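You operate a simulated robot arm through the tools that you are given. There is no shell and no other tool.

The job below is to be done with a simulated two-armed robot. You get a single attempt, and the scene is never put back.

TASK
Wet the spatula and mix the glaze till no streak shows.
Fine: wet it at the liquid pad; the spatula goes back in the rack and the palette lid ends shut. Where these are worked on the way, their far stop is far enough and under half their travel is too little: palette lid. What is to be rubbed or washed off counts as gone when no trace of it is left.

It is judged by the outcome, as a careful person would: the job done as asked, and still so three seconds after it is handed in. It fails if anything else is knocked over, pushed out of place, dropped, spilled or broken. Lids that push on must go on centred and level and be pressed home; caps that screw on are set level and turned clockwise until they are tight.

THE ROBOT
Two 7-joint arms with four-finger grippers on one trunk that stands fixed in place. Base frame: the origin is at the foot of the trunk, x ahead of it, y to its left, z up; the work surface is at about z = 760. Readings come in mm, rad, newtons and seconds.
The left shoulder is at [40, 181, 1254], the right one opposite. With the tool pointing down near the work surface each hand reaches from about 100 to 800 mm from the base axis, measured 20 degrees to its own side. Payload 3.67 kg a hand.
Tool frame (each hand has its own): the origin (TCP) lies between the finger pads and is the grasp point; the fingertips stand 28 mm ahead of it; z points along the fingers, y is the line along which they close. Largest opening 112 mm; the body of the gripper starts 73 mm behind the TCP.
Orientation is that of the tool frame in the base frame, as [roll, pitch, yaw] about the fixed x, y, z axes, in that order (R = Rz(yaw) Ry(pitch) Rx(roll)). With the fingers straight down and closing along the base's y, the tool's x points along the base's -x, its y along +y and its z along -z.

THE INTERFACE
- The arms move only by the tool arm_command. It takes "left_commands", "right_commands" or both (then of equal length, played together; a hand with none holds still); each is a list of rows, each a list of 2 entries, a list of its own where there are three numbers: the shift along the base's x, y, z in mm, then the turn, a rotation vector about the base's x, y, z in rad. In form: [[[tx, ty, tz], [rx, ry, rz]], ...]. A call has 1 to 20 rows; each row shifts and turns the commanded pose from where the row before left it. "left_grip" and "right_grip" are, for a hand that has rows, the opening, from 0 (shut) to 1 (fully open), set as the call begins (left out, the last holds). Each row takes 0.2 s and may step no farther than 50 mm and 0.15 rad from the row before; otherwise, or with a gripper value out of range, the whole call is refused. A pose out of reach is approached as far as the arm can. The call stops where the force on the tool passes 40 N (or 10 N more than at its start, if that is more) or the arm is blocked; 0.2 s more then pass. The fingers move at their own pace and stop on an object; they squeeze with about 23 N. The grip force told is the motor's: it shows also when the fingers shut on nothing. Time passes only in rows, and 0.2 s behind the last, so rows that do not move let the fingers close. It gives the time, the measured TCP pose, the force on the tool (base axes), the opening and the grip force at its end, in the units of the frame above (readings bear some noise), with the torque about the TCP (base axes, N m) and any sound that the robot's microphone picked up.
- Cameras (640 x 400 px; columns grow to the right, rows downward): "scene" is now at [106.3, 20.3, 1478.5]; the picture's right is [0.24, -0.97, 0.00], its down [-0.59, -0.15, -0.80] and it looks along [0.77, 0.19, -0.60] (base axes); focal length 355 px, centre (320, 200). "left" rides on the left gripper at [60, 18, -104] in its tool frame; the picture's right is [-0.29, 0.96, 0.00], its down [-0.80, -0.24, -0.55] and it looks along [-0.53, -0.16, 0.83] (tool axes); focal length 234 px, centre (320, 200). "right" rides on the right gripper at [60, -18, -104] in its tool frame; the picture's right is [0.29, 0.96, 0.00], its down [-0.80, 0.24, -0.55] and it looks along [-0.53, 0.16, 0.83] (tool axes); focal length 234 px, centre (320, 200). There is no depth. A picture from a camera that has moved, and an enlarged one, comes with that camera's place and axes in the base frame and with its lens.
- get_image(camera): a new picture of that camera. No time passes.
- slide_trunk(by): slides the trunk up (or, below 0, down) by that many mm; the arms and the scene camera ride with it, the base frame stays. It gives what a move gives, with no picture.
- turn_head(pan, tilt): turns the head with the scene camera to pan (to the left, within 1.501 rad either way) and tilt (down, from -0.506 to 1.204), counted from straight ahead of the robot. It gives what a move gives.
- zoom(camera, box): a new picture of the part [left, top, right, bottom] of that camera's present view, enlarged. No time passes.
- hand_in(): hands the job in; it is judged then, once.

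Nothing tells you positions but the pictures and the camera data. Unless the task says otherwise, let go and move clear before handing in.

The tools are called by a JSON object that holds its "api" and its "payload". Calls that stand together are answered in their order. arm_command: Moves the arms, as the interface text tells. Its arguments: {"type":"object","properties":{"left_commands":{"type":"array","items":{"type":"array"}},"left_grip":{"type":"number"},"right_commands":{"type":"array","items":{"type":"array"}},"right_grip":{"type":"number"}},"required":[]} The other tools are called the same way: slide_trunk (by) slides the trunk up or down; turn_head (pan, tilt) turns the head that bears the scene camera; get_image (camera) takes a picture; zoom (camera, box) takes an enlarged picture of a part of a camera's view; hand_in () hands the job in.

At the start:

```text
t: 0.0
left_tcp_pos: [429.7, 337.1, 1150.9]
left_orientation: [-3.141, 0.0, -3.141]
left_wrist_force: [-0.7, 0.2, 0.6]
left_moment: [-0.01, 0.0, -0.03]
left_width: 112.2
left_gripper_force: 0.0
right_tcp_pos: [578.9, -81.8, 1156.4]
right_orientation: [-3.14, 0.0, -3.142]
right_wrist_force: [-0.5, 0.6, 0.4]
right_moment: [0.0, 0.01, 0.0]
right_width: 112.1
right_gripper_force: 0.0
trunk travel left (down, up): [-375.0, 139.0]
head pan, tilt: [0.243, 0.649]
```

scene: 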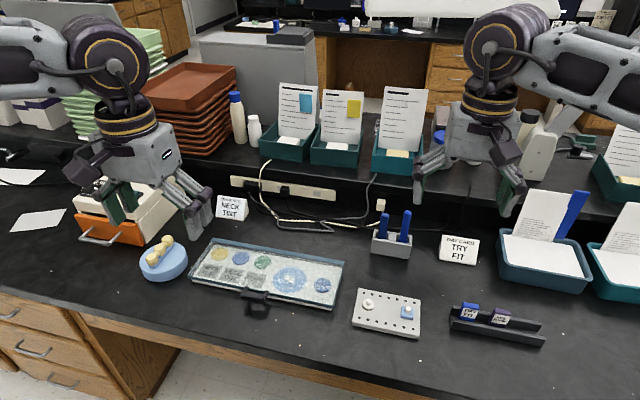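
right: 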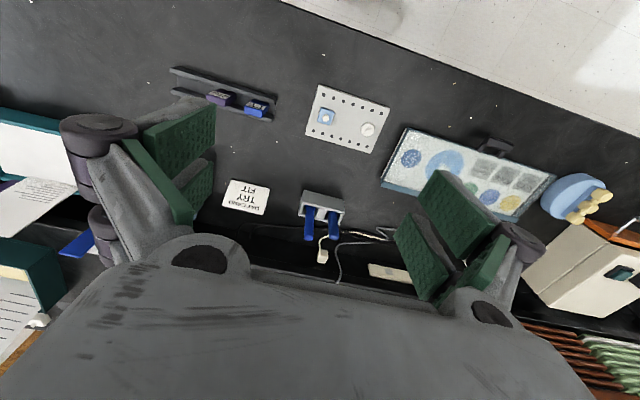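
left: 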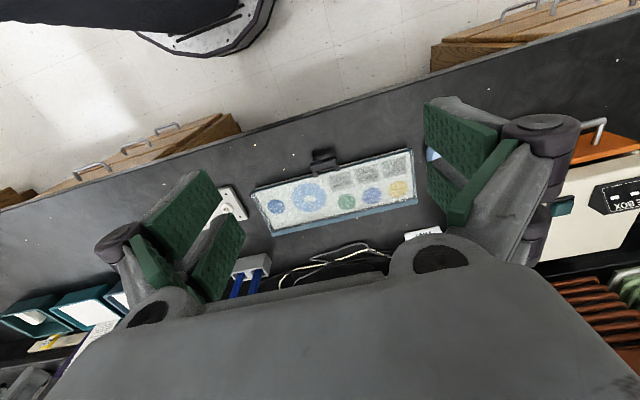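

I see a palette with a transparent lid (with a handle at its near edge) around the middle, and a rack holding two blue-handled tools behind it. First I'll look closer at all of these.

{"api": "zoom", "payload": {"camera": "scene", "box": [180, 220, 360, 330]}}

{"api": "zoom", "payload": {"camera": "scene", "box": [340, 200, 440, 262]}}

{"api": "zoom", "payload": {"camera": "scene", "box": [340, 270, 560, 360]}}

{"api": "zoom", "payload": {"camera": "right", "box": [370, 110, 620, 266]}}

{"api": "zoom", "payload": {"camera": "scene", "box": [60, 180, 220, 290]}}

```text
3.56 times, centred on (270, 275) of scene
camera zoom: at [106.3, 20.3, 1478.5], right [0.24, -0.97, 0.0], down [-0.59, -0.15, -0.8], along [0.77, 0.19, -0.6], focal length 1263 px, centre (498, -67)
```

zoom: 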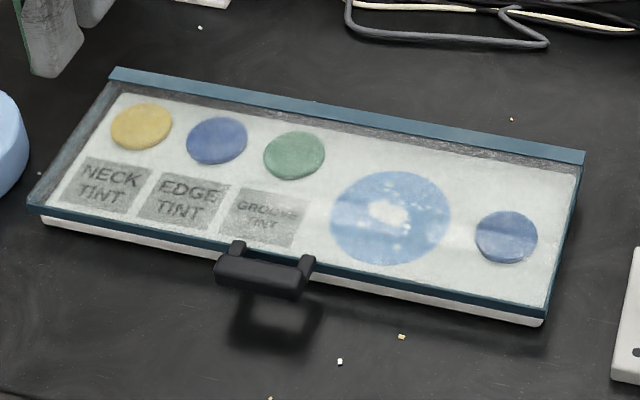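

```text
6.40 times, centred on (390, 231) of scene
camera zoom: at [106.3, 20.3, 1478.5], right [0.24, -0.97, 0.0], down [-0.59, -0.15, -0.8], along [0.77, 0.19, -0.6], focal length 2274 px, centre (-128, 2)
```

zoom: 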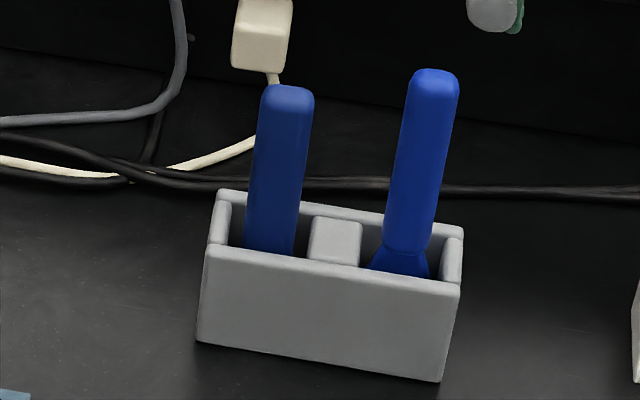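

```text
2.91 times, centred on (450, 315) of scene
camera zoom: at [106.3, 20.3, 1478.5], right [0.24, -0.97, 0.0], down [-0.59, -0.15, -0.8], along [0.77, 0.19, -0.6], focal length 1034 px, centre (-58, -134)
```

zoom: 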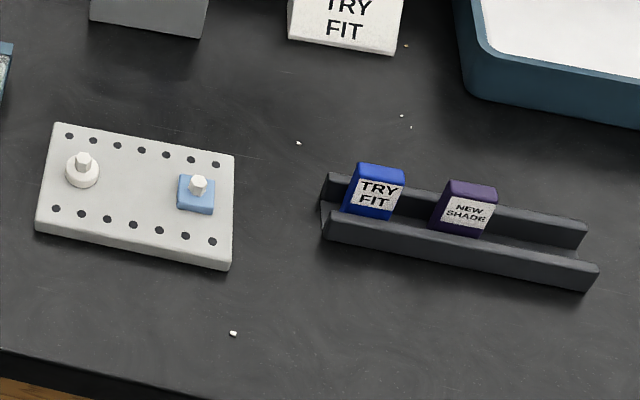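

```text
2.56 times, centred on (495, 188) of right
camera zoom: at [519.0, -100.4, 1260.4], right [-0.29, 0.96, 0.0], down [0.8, 0.24, 0.55], along [0.53, 0.16, -0.83], focal length 600 px, centre (-128, 231)
```

zoom: 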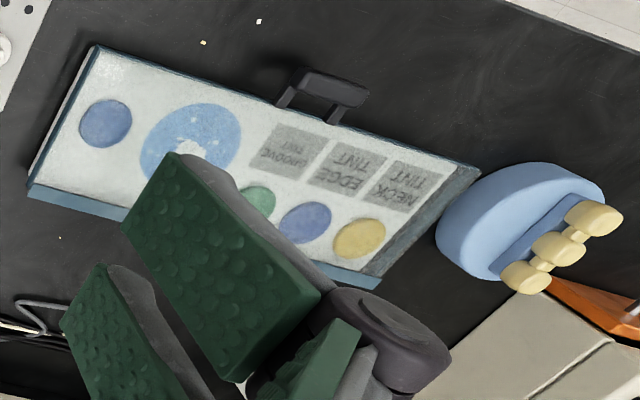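

```text
3.64 times, centred on (140, 235) of scene
camera zoom: at [106.3, 20.3, 1478.5], right [0.24, -0.97, 0.0], down [-0.59, -0.15, -0.8], along [0.77, 0.19, -0.6], focal length 1292 px, centre (974, 73)
```

zoom: 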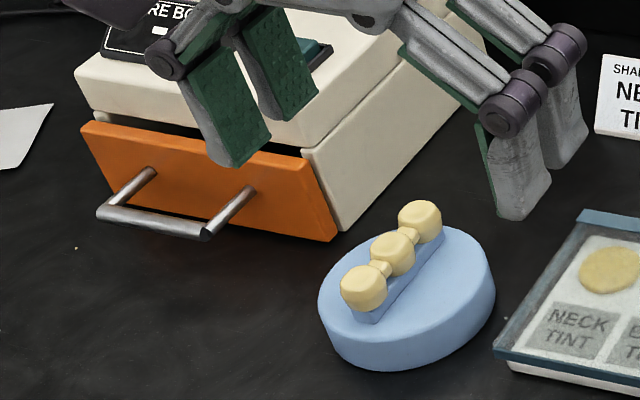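

The palette sits roughly at x 605–745, y 112–492. The rack with two blue-handled tools is near x 822–860, y ±53. I'll zoom in more before moving anything.

{"api": "zoom", "payload": {"camera": "right", "box": [280, 170, 376, 230]}}

{"api": "zoom", "payload": {"camera": "left", "box": [230, 130, 430, 255]}}

{"api": "zoom", "payload": {"camera": "scene", "box": [260, 250, 350, 306]}}

{"api": "zoom", "payload": {"camera": "scene", "box": [185, 235, 275, 291]}}

{"api": "zoom", "payload": {"camera": "scene", "box": [230, 280, 290, 318]}}

```text
6.67 times, centred on (328, 200) of right
camera zoom: at [519.0, -100.4, 1260.4], right [-0.29, 0.96, 0.0], down [0.8, 0.24, 0.55], along [0.53, 0.16, -0.83], focal length 1561 px, centre (267, 200)
```

zoom: 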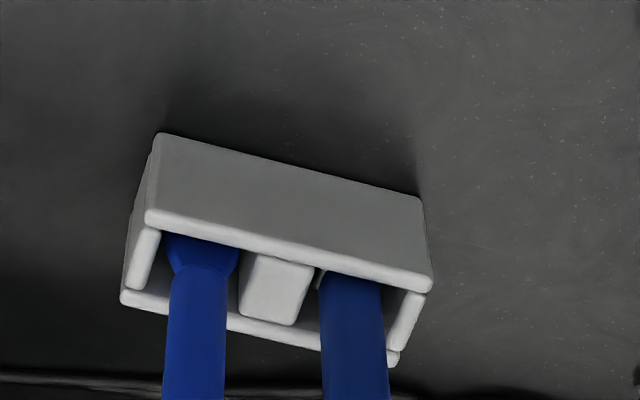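

```text
3.20 times, centred on (330, 192) of left
camera zoom: at [370.3, 354.6, 1255.8], right [0.29, 0.96, 0.0], down [0.8, -0.24, 0.55], along [0.53, -0.16, -0.83], focal length 749 px, centre (288, 224)
```

zoom: 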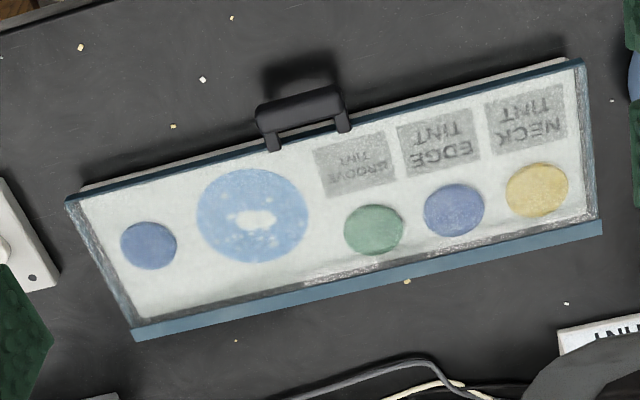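

```text
7.11 times, centred on (305, 278) of scene
camera zoom: at [106.3, 20.3, 1478.5], right [0.24, -0.97, 0.0], down [-0.59, -0.15, -0.8], along [0.77, 0.19, -0.6], focal length 2526 px, centre (427, -355)
```

zoom: 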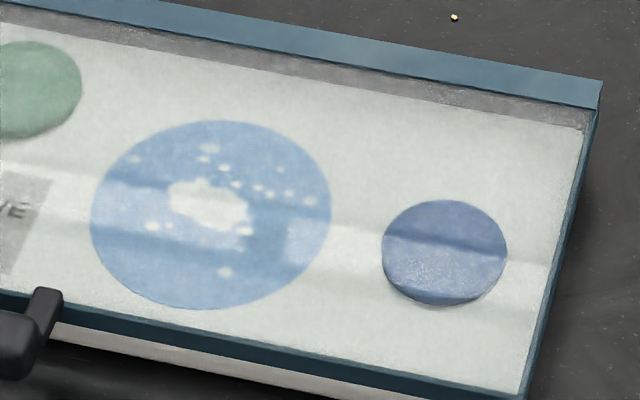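

```text
7.11 times, centred on (230, 263) of scene
camera zoom: at [106.3, 20.3, 1478.5], right [0.24, -0.97, 0.0], down [-0.59, -0.15, -0.8], along [0.77, 0.19, -0.6], focal length 2526 px, centre (960, -248)
```

zoom: 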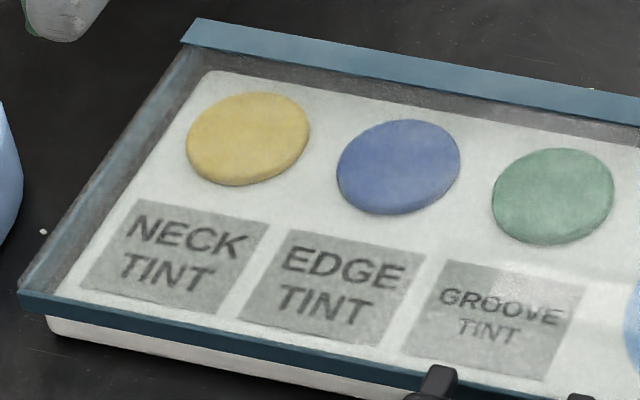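

```text
10.53 times, centred on (260, 299) of scene
camera zoom: at [106.3, 20.3, 1478.5], right [0.24, -0.97, 0.0], down [-0.59, -0.15, -0.8], along [0.77, 0.19, -0.6], focal length 3740 px, centre (952, -842)
```

zoom: 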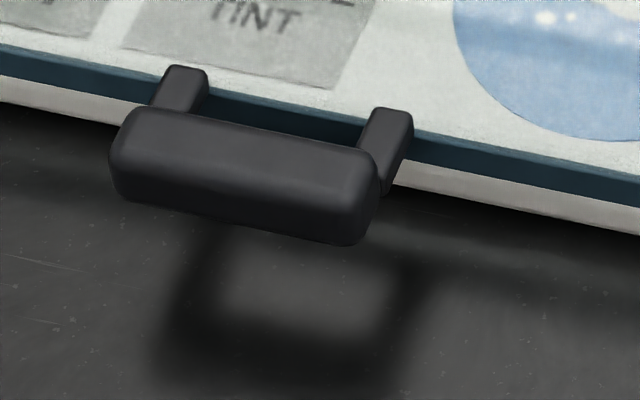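

The palette's right part holds the streaky glaze and, beside it, the speckled blue pad that I take to be the liquid pad. Two tools stand in the rack and I need to tell which is the spatula, so I'll bring the right hand's camera nearer to the rack.

{"api": "arm_command", "payload": {"right_commands": [[[32, 8, -25], [0, 0, 0]], [[32, 8, -25], [0, 0, 0]], [[32, 8, -25], [0, 0, 0]], [[32, 8, -25], [0, 0, 0]], [[0, 0, 0], [0, 0, 0]]]}}

{"api": "get_image", "payload": {"camera": "right"}}

```text
t: 1.2
left_tcp_pos: [428.6, 335.3, 1151.7]
left_orientation: [-3.141, 0.0, 3.141]
left_wrist_force: [0.0, 0.1, -0.1]
left_moment: [-0.01, -0.02, -0.02]
left_width: 111.8
left_gripper_force: 0.1
right_tcp_pos: [703.5, -53.2, 1056.7]
right_orientation: [3.141, 0.002, 3.141]
right_wrist_force: [0.6, 0.4, 0.3]
right_moment: [0.02, 0.02, -0.01]
right_width: 112.2
right_gripper_force: 0.0
trunk travel left (down, up): [-375.0, 139.0]
head pan, tilt: [0.243, 0.649]
```

```text
taken
camera right: at [644.7, -70.3, 1160.4], right [-0.29, 0.96, 0.0], down [0.8, 0.24, 0.55], along [0.53, 0.16, -0.83], focal length 234 px, centre (320, 200)
```

right: 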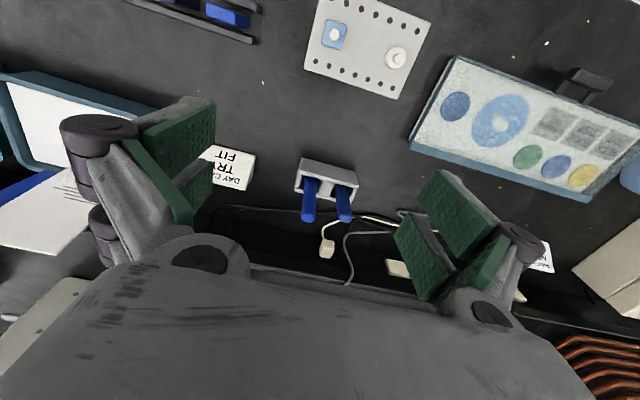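

{"api": "zoom", "payload": {"camera": "right", "box": [280, 150, 376, 230]}}

{"api": "zoom", "payload": {"camera": "right", "box": [390, 40, 640, 200]}}

{"api": "get_image", "payload": {"camera": "scene"}}

```text
5.00 times, centred on (328, 190) of right
camera zoom: at [644.7, -70.3, 1160.4], right [-0.29, 0.96, 0.0], down [0.8, 0.24, 0.55], along [0.53, 0.16, -0.83], focal length 1171 px, centre (280, 250)
```

zoom: 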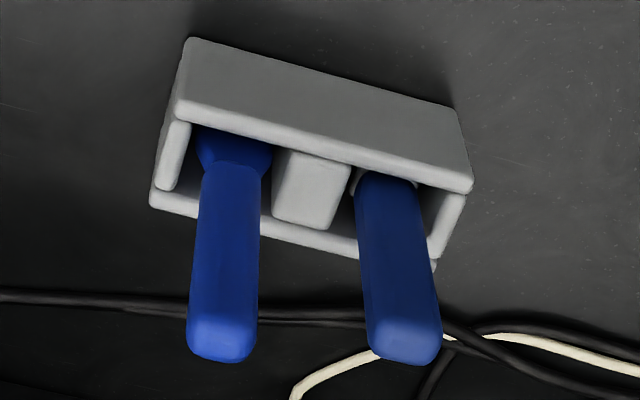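

```text
2.50 times, centred on (515, 120) of right
camera zoom: at [644.7, -70.3, 1160.4], right [-0.29, 0.96, 0.0], down [0.8, 0.24, 0.55], along [0.53, 0.16, -0.83], focal length 585 px, centre (-168, 400)
```

zoom: 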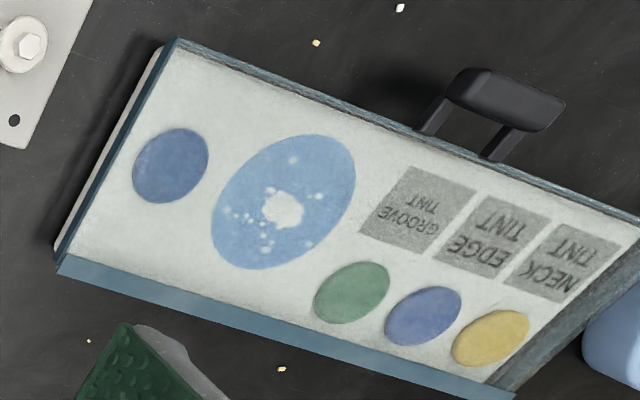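

```text
taken
camera scene: at [105.4, 19.6, 1478.6], right [0.24, -0.97, 0.0], down [-0.59, -0.15, -0.8], along [0.77, 0.19, -0.6], focal length 355 px, centre (320, 200)
```

scene: 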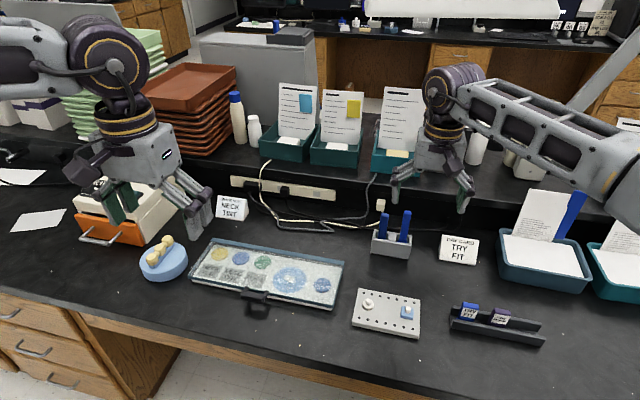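

The right tool in the rack has a blue flared collar, the left one a grey collar. I take the right one to stand at about (836, -28) and its top at z≈915. I'll first test whether the right hand reaches above it with the fingers down.

{"api": "arm_command", "payload": {"right_commands": [[[33, 6, -10], [0, 0, 0]], [[33, 6, -10], [0, 0, 0]], [[33, 6, -10], [0, 0, 0]], [[33, 6, -10], [0, 0, 0]], [[0, 0, 0], [0, 0, 0]]], "right_grip": 0.36}}

{"api": "get_image", "payload": {"camera": "right"}}

{"api": "get_image", "payload": {"camera": "scene"}}

```text
t: 2.4
left_tcp_pos: [428.6, 337.3, 1150.0]
left_orientation: [-3.14, 0.0, -3.14]
left_wrist_force: [-0.7, 0.1, -0.6]
left_moment: [-0.02, -0.06, -0.01]
left_width: 112.0
left_gripper_force: 0.1
right_tcp_pos: [762.7, -41.4, 1035.2]
right_orientation: [-3.14, 0.0, -3.139]
right_wrist_force: [-0.2, 0.0, -0.2]
right_moment: [0.0, 0.0, 0.04]
right_width: 40.1
right_gripper_force: 0.1
right hand out of reach, approached as far as the arm can: row 2, 3, 4
trunk travel left (down, up): [-375.0, 139.0]
head pan, tilt: [0.243, 0.649]
```

```text
taken
camera right: at [703.0, -60.6, 1138.9], right [-0.29, 0.96, 0.0], down [0.8, 0.24, 0.55], along [0.53, 0.16, -0.83], focal length 234 px, centre (320, 200)
```

right: 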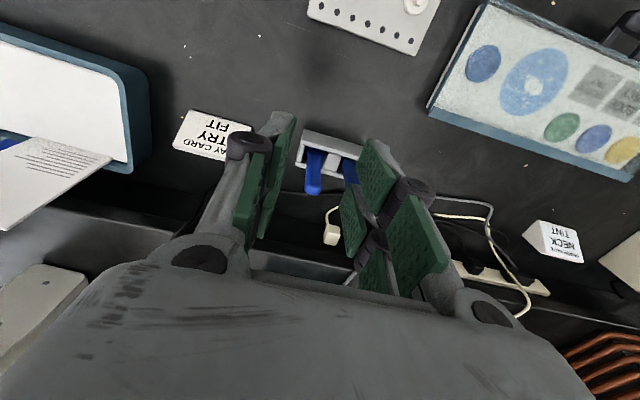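

```text
taken
camera scene: at [105.7, 21.9, 1478.5], right [0.24, -0.97, 0.0], down [-0.59, -0.15, -0.8], along [0.77, 0.19, -0.6], focal length 355 px, centre (320, 200)
```

scene: 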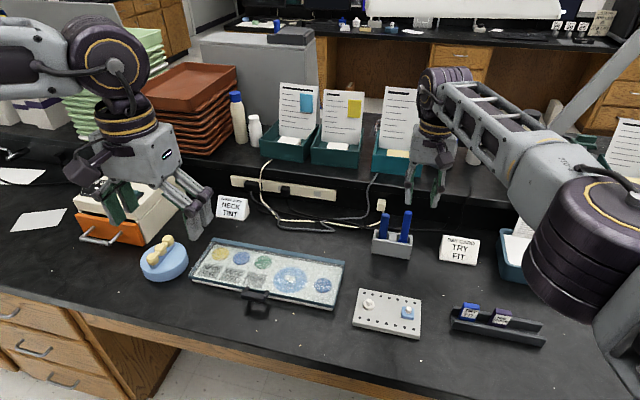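

The straight-down hand runs out of reach at x≈763, so I'll tilt it forward by 0.5 rad (fingers pointing down and forward). That gains enough reach while I stay well above the tools.

{"api": "arm_command", "payload": {"right_commands": [[[0, 0, 0], [0, -0.125, 0]], [[0, 0, 0], [0, -0.125, 0]], [[0, 0, 0], [0, -0.125, 0]], [[0, 0, 0], [0, -0.125, 0]], [[0, 0, 0], [0, 0, 0]]]}}

{"api": "get_image", "payload": {"camera": "right"}}

{"api": "get_image", "payload": {"camera": "scene"}}

```text
t: 3.6
left_tcp_pos: [430.3, 337.1, 1151.5]
left_orientation: [-3.141, 0.0, 3.142]
left_wrist_force: [-0.4, 0.1, -0.2]
left_moment: [-0.05, -0.01, -0.02]
left_width: 111.9
left_gripper_force: 0.1
right_tcp_pos: [762.5, -43.3, 1033.9]
right_orientation: [-3.141, 0.502, 3.141]
right_wrist_force: [-0.3, 0.6, 0.4]
right_moment: [-0.04, -0.01, -0.02]
right_width: 40.4
right_gripper_force: 0.1
trunk travel left (down, up): [-375.0, 139.0]
head pan, tilt: [0.243, 0.649]
```

```text
taken
camera right: at [660.7, -60.8, 1096.5], right [-0.25, 0.96, -0.14], down [0.43, 0.24, 0.87], along [0.87, 0.16, -0.48], focal length 234 px, centre (320, 200)
```

right: 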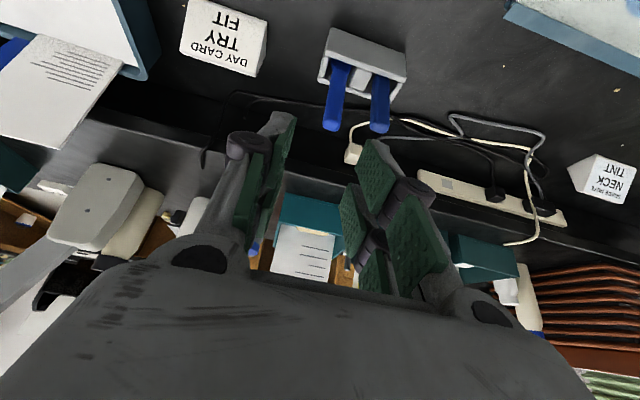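

```text
taken
camera scene: at [106.3, 21.1, 1478.5], right [0.24, -0.97, 0.0], down [-0.59, -0.15, -0.8], along [0.77, 0.19, -0.61], focal length 355 px, centre (320, 200)
```

scene: 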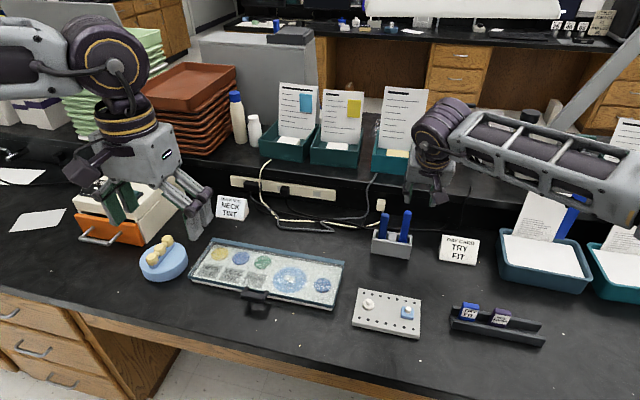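

{"api": "zoom", "payload": {"camera": "right", "box": [290, 15, 450, 140]}}

```text
3.20 times, centred on (370, 78) of right
camera zoom: at [660.7, -60.8, 1096.5], right [-0.25, 0.96, -0.14], down [0.43, 0.24, 0.87], along [0.87, 0.16, -0.48], focal length 749 px, centre (160, 592)
```

zoom: 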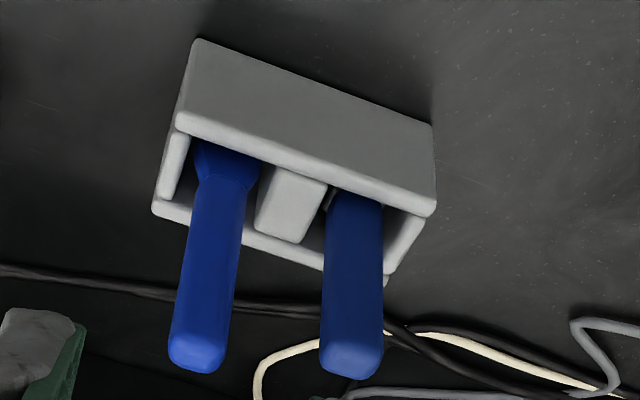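

The commanded pose clamps at reach, so the tilt works. Before gripping, I want a steeper look into the rack slots to tell spatula from brush, so I'll tilt back upright at the reach limit with the fingers open.

{"api": "arm_command", "payload": {"right_commands": [[[0, 0, 0], [0, 0.125, 0]], [[0, 0, 0], [0, 0.125, 0]], [[0, 0, 0], [0, 0.125, 0]], [[0, 0, 0], [0, 0.125, 0]], [[0, 0, 0], [0, 0, 0]]], "right_grip": 1.0}}

{"api": "zoom", "payload": {"camera": "right", "box": [290, 125, 370, 205]}}

```text
t: 4.8
left_tcp_pos: [429.5, 334.5, 1152.3]
left_orientation: [3.14, 0.0, -3.142]
left_wrist_force: [0.9, 0.1, 0.0]
left_moment: [0.03, 0.0, -0.01]
left_width: 112.2
left_gripper_force: 0.1
right_tcp_pos: [763.1, -42.6, 1034.1]
right_orientation: [3.137, -0.002, -3.137]
right_wrist_force: [-0.6, -1.5, 0.1]
right_moment: [0.06, -0.03, -0.02]
right_width: 112.1
right_gripper_force: 0.2
trunk travel left (down, up): [-375.0, 139.0]
head pan, tilt: [0.243, 0.649]
```

```text
5.00 times, centred on (330, 165) of right
camera zoom: at [703.2, -61.7, 1137.8], right [-0.29, 0.96, 0.0], down [0.8, 0.24, 0.55], along [0.53, 0.16, -0.83], focal length 1171 px, centre (270, 375)
```

zoom: 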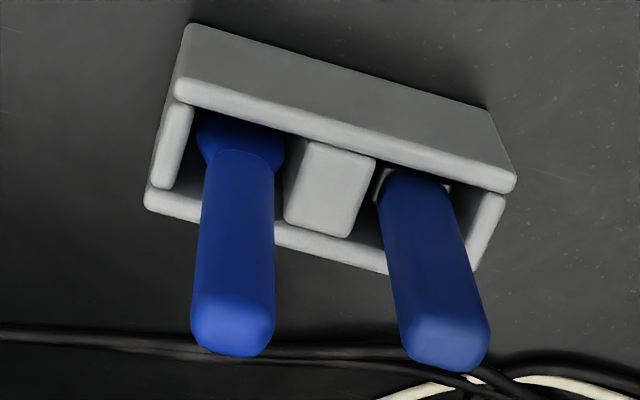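

{"api": "zoom", "payload": {"camera": "right", "box": [330, 140, 370, 165]}}

{"api": "zoom", "payload": {"camera": "right", "box": [305, 138, 345, 163]}}

{"api": "zoom", "payload": {"camera": "scene", "box": [370, 225, 420, 256]}}

```text
16.00 times, centred on (350, 152) of right
camera zoom: at [703.2, -61.7, 1137.8], right [-0.29, 0.96, 0.0], down [0.8, 0.24, 0.55], along [0.53, 0.16, -0.83], focal length 3747 px, centre (-160, 960)
```

zoom: 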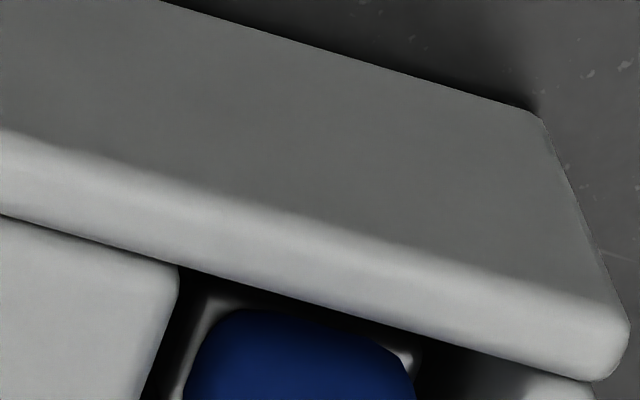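

```text
16.00 times, centred on (325, 150) of right
camera zoom: at [703.2, -61.7, 1137.8], right [-0.29, 0.96, 0.0], down [0.8, 0.24, 0.55], along [0.53, 0.16, -0.83], focal length 3747 px, centre (240, 992)
```

zoom: 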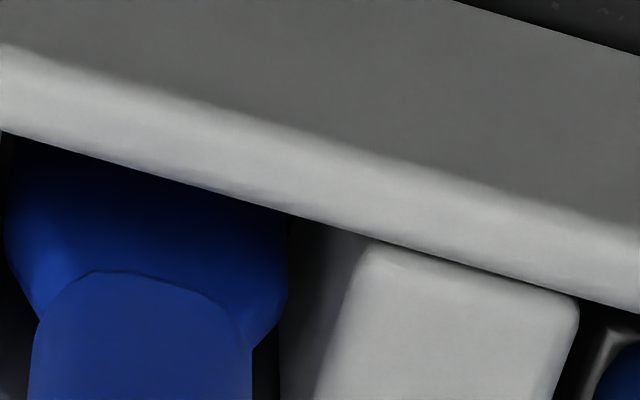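

```text
12.80 times, centred on (395, 240) of scene
camera zoom: at [106.9, 17.8, 1478.5], right [0.24, -0.97, 0.0], down [-0.59, -0.14, -0.8], along [0.77, 0.19, -0.6], focal length 4548 px, centre (-640, -318)
```

zoom: 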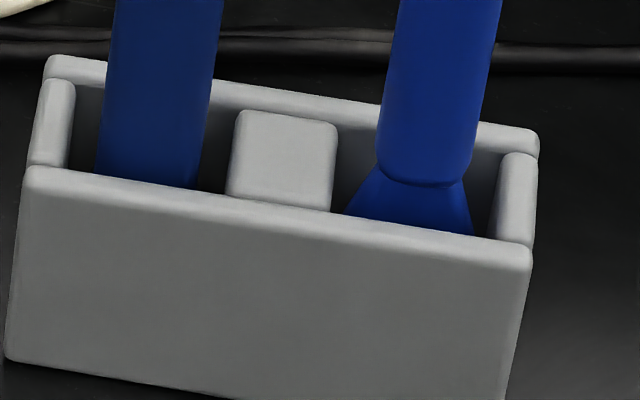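

The left tool shows a chrome collar all round (a brush's ferrule, likely) while the right one widens in plastic like a spatula neck. I'll tilt forward again and go above the right tool with a 40 mm opening.

{"api": "arm_command", "payload": {"right_commands": [[[0, 0, 0], [0, -0.125, 0]], [[0, 0, 0], [0, -0.125, 0]], [[0, 0, 0], [0, -0.125, 0]], [[0, 0, 0], [0, -0.125, 0]], [[25, 5, -10], [0, 0, 0]], [[25, 5, -10], [0, 0, 0]], [[24, 3.6, -10], [0, 0, 0]], [[0, 0, 0], [0, 0, 0]]], "right_grip": 0.38}}

{"api": "get_image", "payload": {"camera": "right"}}

{"api": "get_image", "payload": {"camera": "scene"}}

```text
t: 6.6
left_tcp_pos: [429.6, 336.8, 1151.7]
left_orientation: [3.141, 0.001, 3.141]
left_wrist_force: [-0.3, -0.7, 0.4]
left_moment: [-0.02, 0.04, 0.03]
left_width: 112.2
left_gripper_force: 0.1
right_tcp_pos: [837.0, -30.5, 1003.1]
right_orientation: [3.142, 0.498, -3.141]
right_wrist_force: [0.0, 0.8, -0.6]
right_moment: [-0.01, -0.04, 0.02]
right_width: 42.6
right_gripper_force: 0.0
trunk travel left (down, up): [-375.0, 139.0]
head pan, tilt: [0.243, 0.649]
```

```text
taken
camera right: at [735.4, -48.2, 1066.5], right [-0.25, 0.96, -0.14], down [0.43, 0.24, 0.87], along [0.86, 0.16, -0.48], focal length 234 px, centre (320, 200)
```

right: 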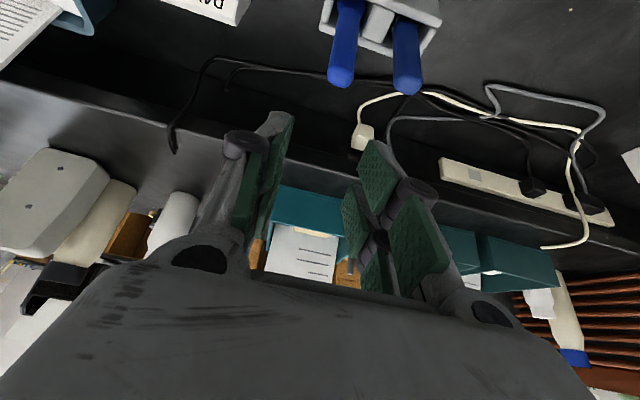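

```text
taken
camera scene: at [106.1, 20.1, 1478.5], right [0.24, -0.97, 0.0], down [-0.59, -0.15, -0.8], along [0.77, 0.19, -0.6], focal length 355 px, centre (320, 200)
```

scene: 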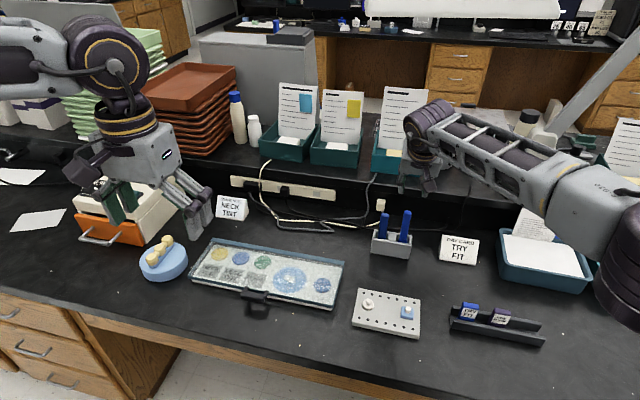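

The handle top works out at about (835, -28, 914), in line with the hand. Now I descend onto the handle with the fingers straddling it.

{"api": "arm_command", "payload": {"right_commands": [[[0, 0.5, -28], [0, 0, 0]], [[0, 0.5, -28], [0, 0, 0]], [[0, 0, -28], [0, 0, 0]], [[0, 0, -26], [0, 0, 0]], [[0, 0, 0], [0, 0, 0]]]}}

{"api": "zoom", "payload": {"camera": "scene", "box": [330, 170, 460, 270]}}

{"api": "get_image", "payload": {"camera": "right"}}

```text
t: 7.8
left_tcp_pos: [428.8, 335.0, 1151.3]
left_orientation: [-3.141, 0.0, 3.142]
left_wrist_force: [0.2, 0.7, 0.0]
left_moment: [-0.01, -0.03, 0.01]
left_width: 111.9
left_gripper_force: 0.1
right_tcp_pos: [836.9, -28.4, 892.4]
right_orientation: [3.141, 0.501, -3.141]
right_wrist_force: [-0.4, 0.3, 0.4]
right_moment: [0.0, 0.01, 0.0]
right_width: 42.4
right_gripper_force: 0.1
trunk travel left (down, up): [-375.0, 139.0]
head pan, tilt: [0.243, 0.649]
```

```text
4.00 times, centred on (395, 220) of scene
camera zoom: at [105.9, 20.1, 1478.6], right [0.24, -0.97, 0.0], down [-0.59, -0.15, -0.8], along [0.77, 0.19, -0.6], focal length 1421 px, centre (20, 120)
```

zoom: 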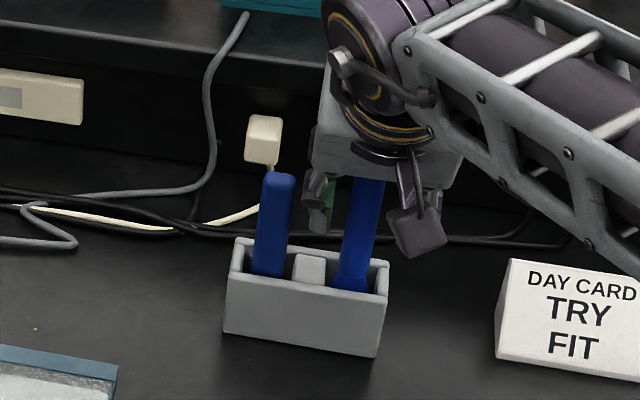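

```text
taken
camera right: at [735.3, -47.6, 955.7], right [-0.25, 0.96, -0.14], down [0.43, 0.24, 0.87], along [0.86, 0.16, -0.48], focal length 234 px, centre (320, 200)
```

right: 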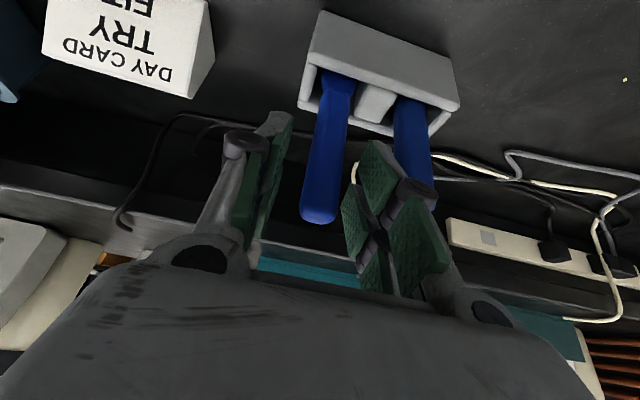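

The handle passes right through the grasp point between the pads. Now close on it.

{"api": "arm_command", "payload": {"right_commands": [[[0, 0, 0], [0, 0, 0]], [[0, 0, 0], [0, 0, 0]], [[0, 0, 0], [0, 0, 0]]], "right_grip": 0.0}}

{"api": "get_image", "payload": {"camera": "right"}}

```text
t: 8.6
left_tcp_pos: [431.2, 336.1, 1151.0]
left_orientation: [3.142, 0.001, 3.141]
left_wrist_force: [0.4, 1.4, 0.1]
left_moment: [0.03, 0.0, -0.04]
left_width: 112.2
left_gripper_force: 0.0
right_tcp_pos: [837.5, -30.2, 892.6]
right_orientation: [-3.142, 0.498, -3.141]
right_wrist_force: [0.3, -0.2, 0.2]
right_moment: [0.0, 0.0, 0.02]
right_width: 19.1
right_gripper_force: 22.3
trunk travel left (down, up): [-375.0, 139.0]
head pan, tilt: [0.243, 0.649]
```

```text
taken
camera right: at [735.7, -47.6, 955.6], right [-0.25, 0.96, -0.14], down [0.43, 0.24, 0.87], along [0.86, 0.16, -0.48], focal length 234 px, centre (320, 200)
```

right: 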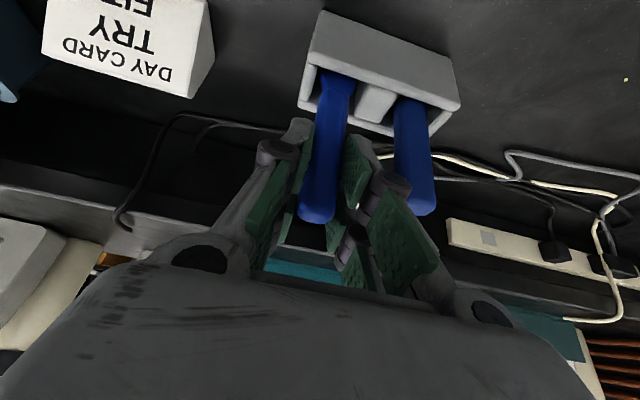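

Gripped at 19 mm width. I'll lift it straight up to see its working end.

{"api": "arm_command", "payload": {"right_commands": [[[0, 0, 10], [0, 0, 0]], [[0, 0, 15], [0, 0, 0]], [[0, 0, 20], [0, 0, 0]], [[0, 0, 20], [0, 0, 0]], [[0, 0, 15], [0, 0, 0]], [[0, 0, 0], [0, 0, 0]]]}}

{"api": "zoom", "payload": {"camera": "scene", "box": [340, 180, 450, 260]}}

{"api": "get_image", "payload": {"camera": "right"}}

```text
t: 10.0
left_tcp_pos: [429.4, 336.8, 1152.1]
left_orientation: [3.14, 0.0, 3.141]
left_wrist_force: [-0.5, -0.1, -0.7]
left_moment: [-0.01, 0.01, -0.03]
left_width: 111.8
left_gripper_force: 0.1
right_tcp_pos: [837.0, -28.4, 973.0]
right_orientation: [3.141, 0.499, -3.141]
right_wrist_force: [0.4, -0.5, 0.2]
right_moment: [0.0, 0.03, 0.01]
right_width: 19.2
right_gripper_force: 22.4
trunk travel left (down, up): [-375.0, 139.0]
head pan, tilt: [0.243, 0.649]
```

```text
5.00 times, centred on (395, 220) of scene
camera zoom: at [106.5, 20.4, 1478.5], right [0.24, -0.97, 0.0], down [-0.59, -0.15, -0.8], along [0.77, 0.19, -0.61], focal length 1776 px, centre (-55, 100)
```

zoom: 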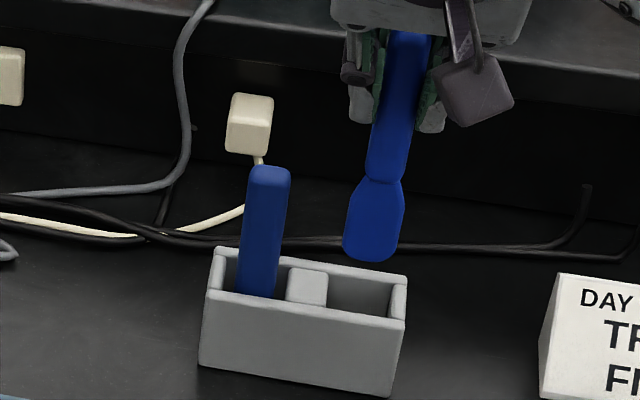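

```text
taken
camera right: at [734.2, -46.7, 1036.8], right [-0.25, 0.96, -0.14], down [0.43, 0.24, 0.87], along [0.86, 0.16, -0.48], focal length 234 px, centre (320, 200)
```

right: 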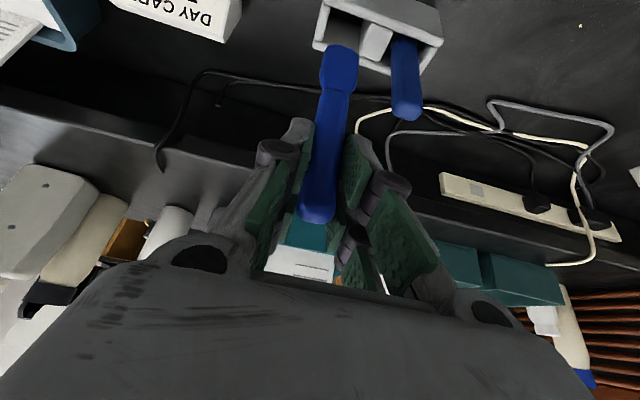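

{"api": "zoom", "payload": {"camera": "scene", "box": [390, 185, 440, 235]}}

{"api": "zoom", "payload": {"camera": "right", "box": [280, 0, 460, 130]}}

```text
8.00 times, centred on (415, 210) of scene
camera zoom: at [106.5, 20.4, 1478.5], right [0.24, -0.97, 0.0], down [-0.59, -0.15, -0.8], along [0.77, 0.19, -0.61], focal length 2842 px, centre (-440, 120)
```

zoom: 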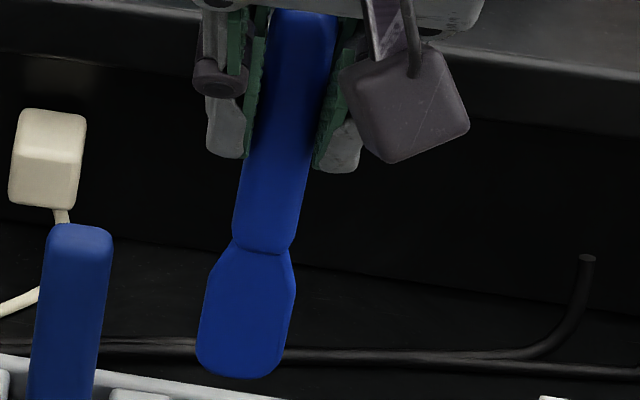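

```text
3.08 times, centred on (370, 65) of right
camera zoom: at [734.2, -46.7, 1036.8], right [-0.25, 0.96, -0.14], down [0.43, 0.24, 0.87], along [0.86, 0.16, -0.48], focal length 720 px, centre (166, 615)
```

zoom: 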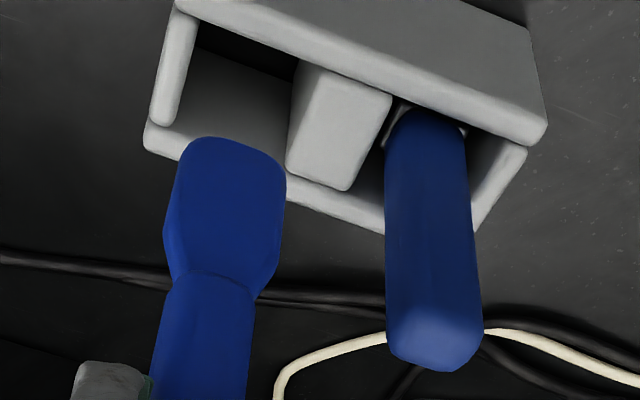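

It is a blue one-piece spatula with a paddle blade, its tip about 130 mm below the grasp point; the other tool has a chrome ferrule, so it is the brush. I'll raise the spatula clear and pull it back, and bring the left hand's camera nearer to study the palette lid and its handle.

{"api": "arm_command", "payload": {"right_commands": [[[0, 0, 30], [0, 0, 0]], [[0, 0, 20], [0, 0, 0]], [[-30, -20, 0], [0, 0, 0]], [[-40, -25, 0], [0, 0, 0]], [[-40, -25, 0], [0, 0, 0]], [[-40, -25, 0], [0, 0, 0]], [[0, 0, 0], [0, 0, 0]]], "left_commands": [[[0, 0, -25], [0, 0, 0]], [[0, 0, -25], [0, 0, 0]], [[0, 0, -25], [0, 0, 0]], [[0, 0, -25], [0, 0, 0]], [[0, 0, -25], [0, 0, 0]], [[0, 0, -25], [0, 0, 0]], [[0, 0, 0], [0, 0, 0]]]}}

{"api": "get_image", "payload": {"camera": "left"}}

{"api": "get_image", "payload": {"camera": "scene"}}

```text
t: 11.6
left_tcp_pos: [431.4, 337.9, 999.8]
left_orientation: [-3.139, 0.0, -3.141]
left_wrist_force: [-0.5, 0.2, -0.6]
left_moment: [-0.01, 0.03, 0.01]
left_width: 111.9
left_gripper_force: 0.1
right_tcp_pos: [684.9, -121.6, 1021.0]
right_orientation: [-3.14, 0.499, 3.141]
right_wrist_force: [-0.1, 0.0, -0.4]
right_moment: [-0.02, 0.02, -0.01]
right_width: 19.2
right_gripper_force: 23.2
trunk travel left (down, up): [-375.0, 139.0]
head pan, tilt: [0.243, 0.649]
```

```text
taken
camera left: at [371.7, 356.3, 1104.9], right [0.29, 0.96, 0.0], down [0.8, -0.24, 0.55], along [0.53, -0.16, -0.83], focal length 234 px, centre (320, 200)
```

left: 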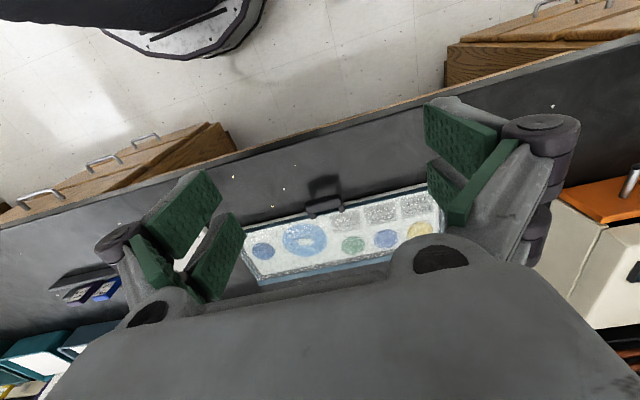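

```text
taken
camera scene: at [106.7, 21.6, 1478.5], right [0.24, -0.97, 0.0], down [-0.59, -0.15, -0.8], along [0.77, 0.19, -0.61], focal length 355 px, centre (320, 200)
```

scene: 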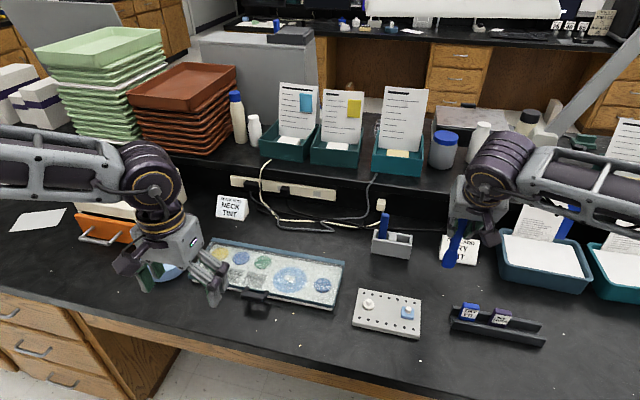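

{"api": "zoom", "payload": {"camera": "left", "box": [225, 165, 455, 295]}}

{"api": "zoom", "payload": {"camera": "left", "box": [290, 165, 360, 225]}}

{"api": "zoom", "payload": {"camera": "scene", "box": [220, 240, 350, 320]}}

```text
2.78 times, centred on (340, 230) of left
camera zoom: at [371.7, 356.3, 1104.9], right [0.29, 0.96, 0.0], down [0.8, -0.24, 0.55], along [0.53, -0.16, -0.83], focal length 652 px, centre (264, 116)
```

zoom: 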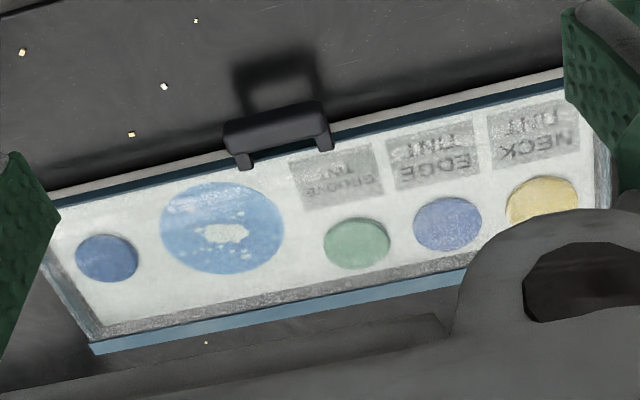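

```text
6.67 times, centred on (325, 195) of left
camera zoom: at [371.7, 356.3, 1104.9], right [0.29, 0.96, 0.0], down [0.8, -0.24, 0.55], along [0.53, -0.16, -0.83], focal length 1561 px, centre (287, 233)
```

zoom: 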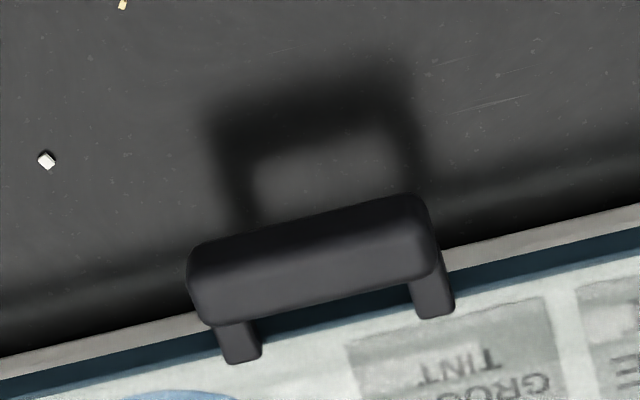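

```text
4.92 times, centred on (285, 280) of scene
camera zoom: at [106.7, 21.6, 1478.5], right [0.24, -0.97, 0.0], down [-0.59, -0.15, -0.8], along [0.77, 0.19, -0.61], focal length 1749 px, centre (492, -194)
```

zoom: 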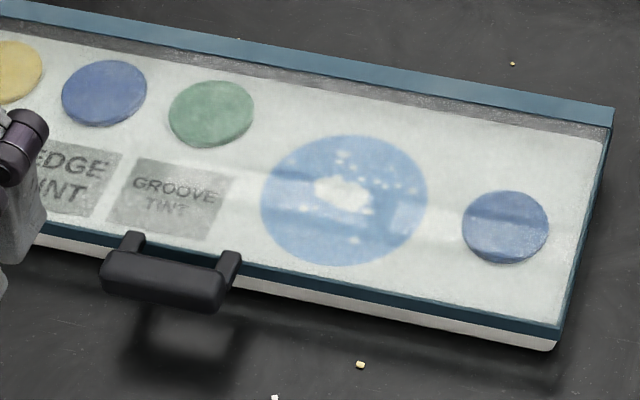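

The lid appears hinged at its far edge (x≈740, top about z 795), with a pull bar about 62 mm long along y centred near (578, 300, ~797). To pin down the bar's height I'll tilt the left hand forward and look at it from low in front.

{"api": "arm_command", "payload": {"left_commands": [[[0, -4, -25], [0, -0.12, 0]], [[0, -4, -25], [0, -0.12, 0]], [[0, -4, -25], [0, -0.12, 0]], [[0, -4, -25], [0, -0.12, 0]], [[0, -4, -25], [0, -0.12, 0]], [[0, -4, -20], [0, -0.12, 0]], [[0, 0, 0], [0, 0, 0]]]}}

{"api": "get_image", "payload": {"camera": "left"}}

```text
t: 13.2
left_tcp_pos: [432.0, 313.8, 871.1]
left_orientation: [-3.134, 0.643, -3.141]
left_wrist_force: [-0.7, 0.3, -0.2]
left_moment: [0.0, 0.01, -0.02]
left_width: 112.0
left_gripper_force: 0.0
left hand out of reach, approached as far as the arm can: row 6
right_tcp_pos: [685.8, -121.2, 1022.1]
right_orientation: [-3.14, 0.499, 3.141]
right_wrist_force: [-0.5, -0.4, -0.3]
right_moment: [0.01, -0.04, 0.0]
right_width: 19.2
right_gripper_force: 23.1
trunk travel left (down, up): [-375.0, 139.0]
head pan, tilt: [0.243, 0.649]
```

```text
taken
camera left: at [322.4, 331.6, 918.1], right [0.23, 0.96, 0.17], down [0.3, -0.24, 0.92], along [0.92, -0.17, -0.35], focal length 234 px, centre (320, 200)
```

left: 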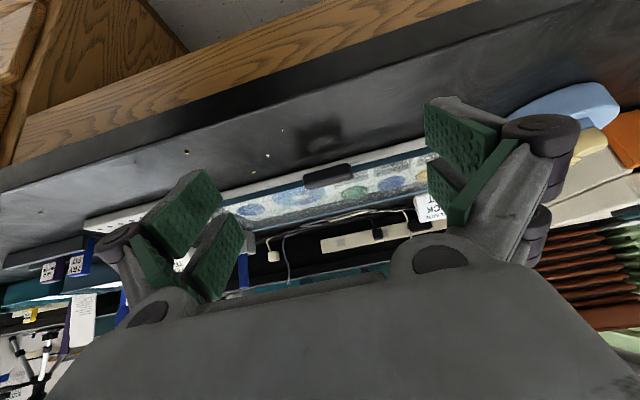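

{"api": "zoom", "payload": {"camera": "left", "box": [280, 105, 380, 225]}}

{"api": "zoom", "payload": {"camera": "left", "box": [210, 100, 460, 260]}}

```text
3.33 times, centred on (330, 165) of left
camera zoom: at [322.4, 331.6, 918.1], right [0.23, 0.96, 0.17], down [0.3, -0.24, 0.92], along [0.92, -0.17, -0.35], focal length 781 px, centre (287, 317)
```

zoom: 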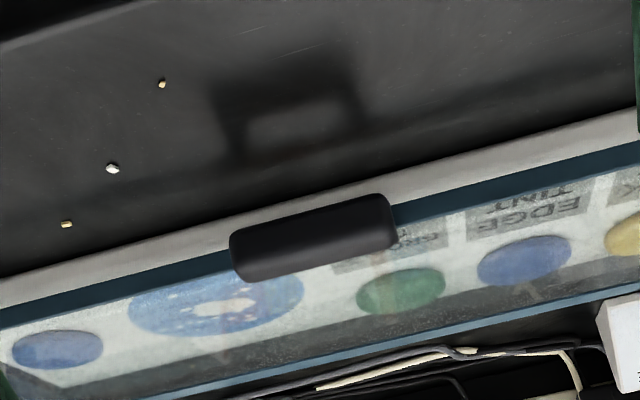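

```text
2.50 times, centred on (335, 180) of left
camera zoom: at [322.4, 331.6, 918.1], right [0.23, 0.96, 0.17], down [0.3, -0.24, 0.92], along [0.92, -0.17, -0.35], focal length 585 px, centre (282, 250)
```

zoom: 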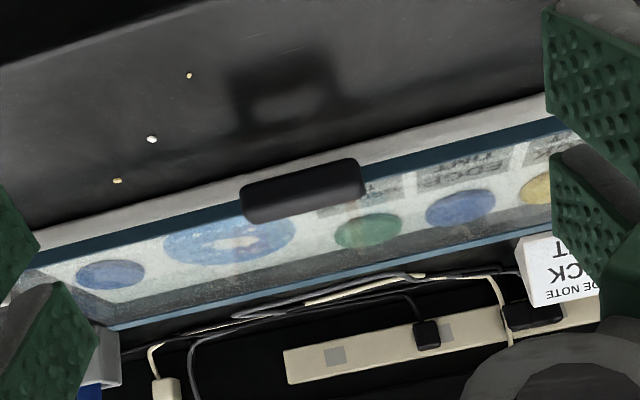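

The pull bar is about 15 mm thick, 62 mm long and centred near (580, 300, 794), just in front of and slightly above the lid's near edge. I'll grip it by its two ends with the fingertips pointing down, so it can pivot between the pads as the lid swings up. First I go above it.

{"api": "arm_command", "payload": {"left_commands": [[[0, 0, 10], [0, 0.1286, 0]], [[0, 0, 10], [0, 0.1286, 0]], [[0, 0, 10], [0, 0.1286, 0]], [[0, 0, 10], [0, 0.1286, 0]], [[0, 0, 10], [0, 0.1286, 0]], [[37, -3.5, -10], [0, 0, 0]], [[37, -3.5, -10], [0, 0, 0]], [[37, -3.5, -10], [0, 0, 0]], [[37, -3.5, -10], [0, 0, 0]], [[0, 0, 0], [0, 0, 0]]], "left_grip": 0.85}}

{"api": "get_image", "payload": {"camera": "left"}}

{"api": "get_image", "payload": {"camera": "scene"}}

```text
t: 15.4
left_tcp_pos: [579.4, 300.4, 880.3]
left_orientation: [-3.133, 0.0, 3.14]
left_wrist_force: [-0.3, 0.0, 0.0]
left_moment: [-0.03, -0.02, 0.01]
left_width: 95.2
left_gripper_force: 0.1
right_tcp_pos: [685.1, -123.2, 1023.1]
right_orientation: [3.141, 0.501, 3.141]
right_wrist_force: [-0.5, -0.1, -0.3]
right_moment: [0.01, 0.02, 0.0]
right_width: 19.3
right_gripper_force: 22.8
trunk travel left (down, up): [-375.0, 139.0]
head pan, tilt: [0.243, 0.649]
```

```text
taken
camera left: at [519.7, 318.7, 985.2], right [0.29, 0.96, -0.01], down [0.8, -0.24, 0.56], along [0.53, -0.17, -0.83], focal length 234 px, centre (320, 200)
```

left: 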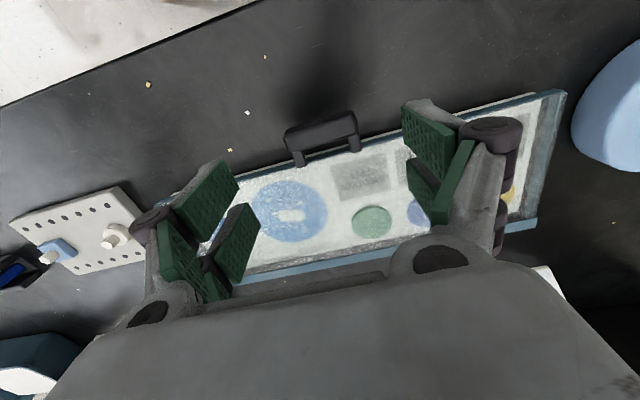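

```text
taken
camera scene: at [105.3, 20.5, 1478.6], right [0.24, -0.97, 0.0], down [-0.59, -0.15, -0.8], along [0.77, 0.19, -0.6], focal length 355 px, centre (320, 200)
```

scene: 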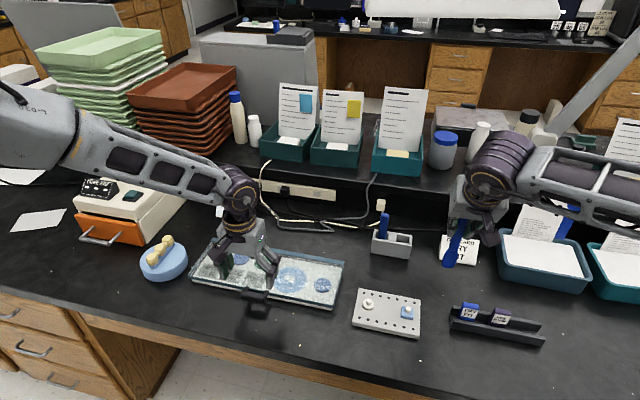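

{"api": "zoom", "payload": {"camera": "left", "box": [265, 95, 385, 180]}}

```text
4.71 times, centred on (325, 138) of left
camera zoom: at [519.7, 318.7, 985.2], right [0.29, 0.96, -0.01], down [0.8, -0.24, 0.56], along [0.53, -0.17, -0.83], focal length 1102 px, centre (296, 494)
```

zoom: 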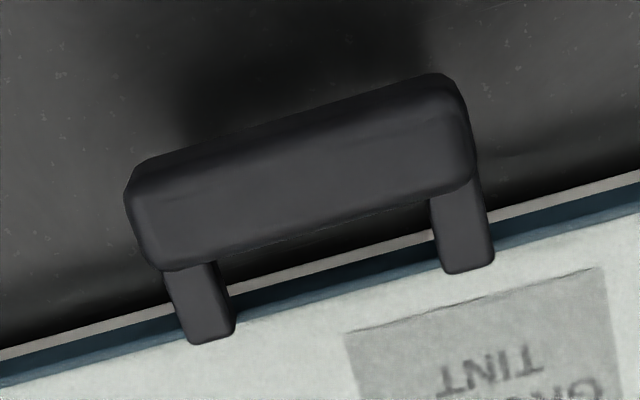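

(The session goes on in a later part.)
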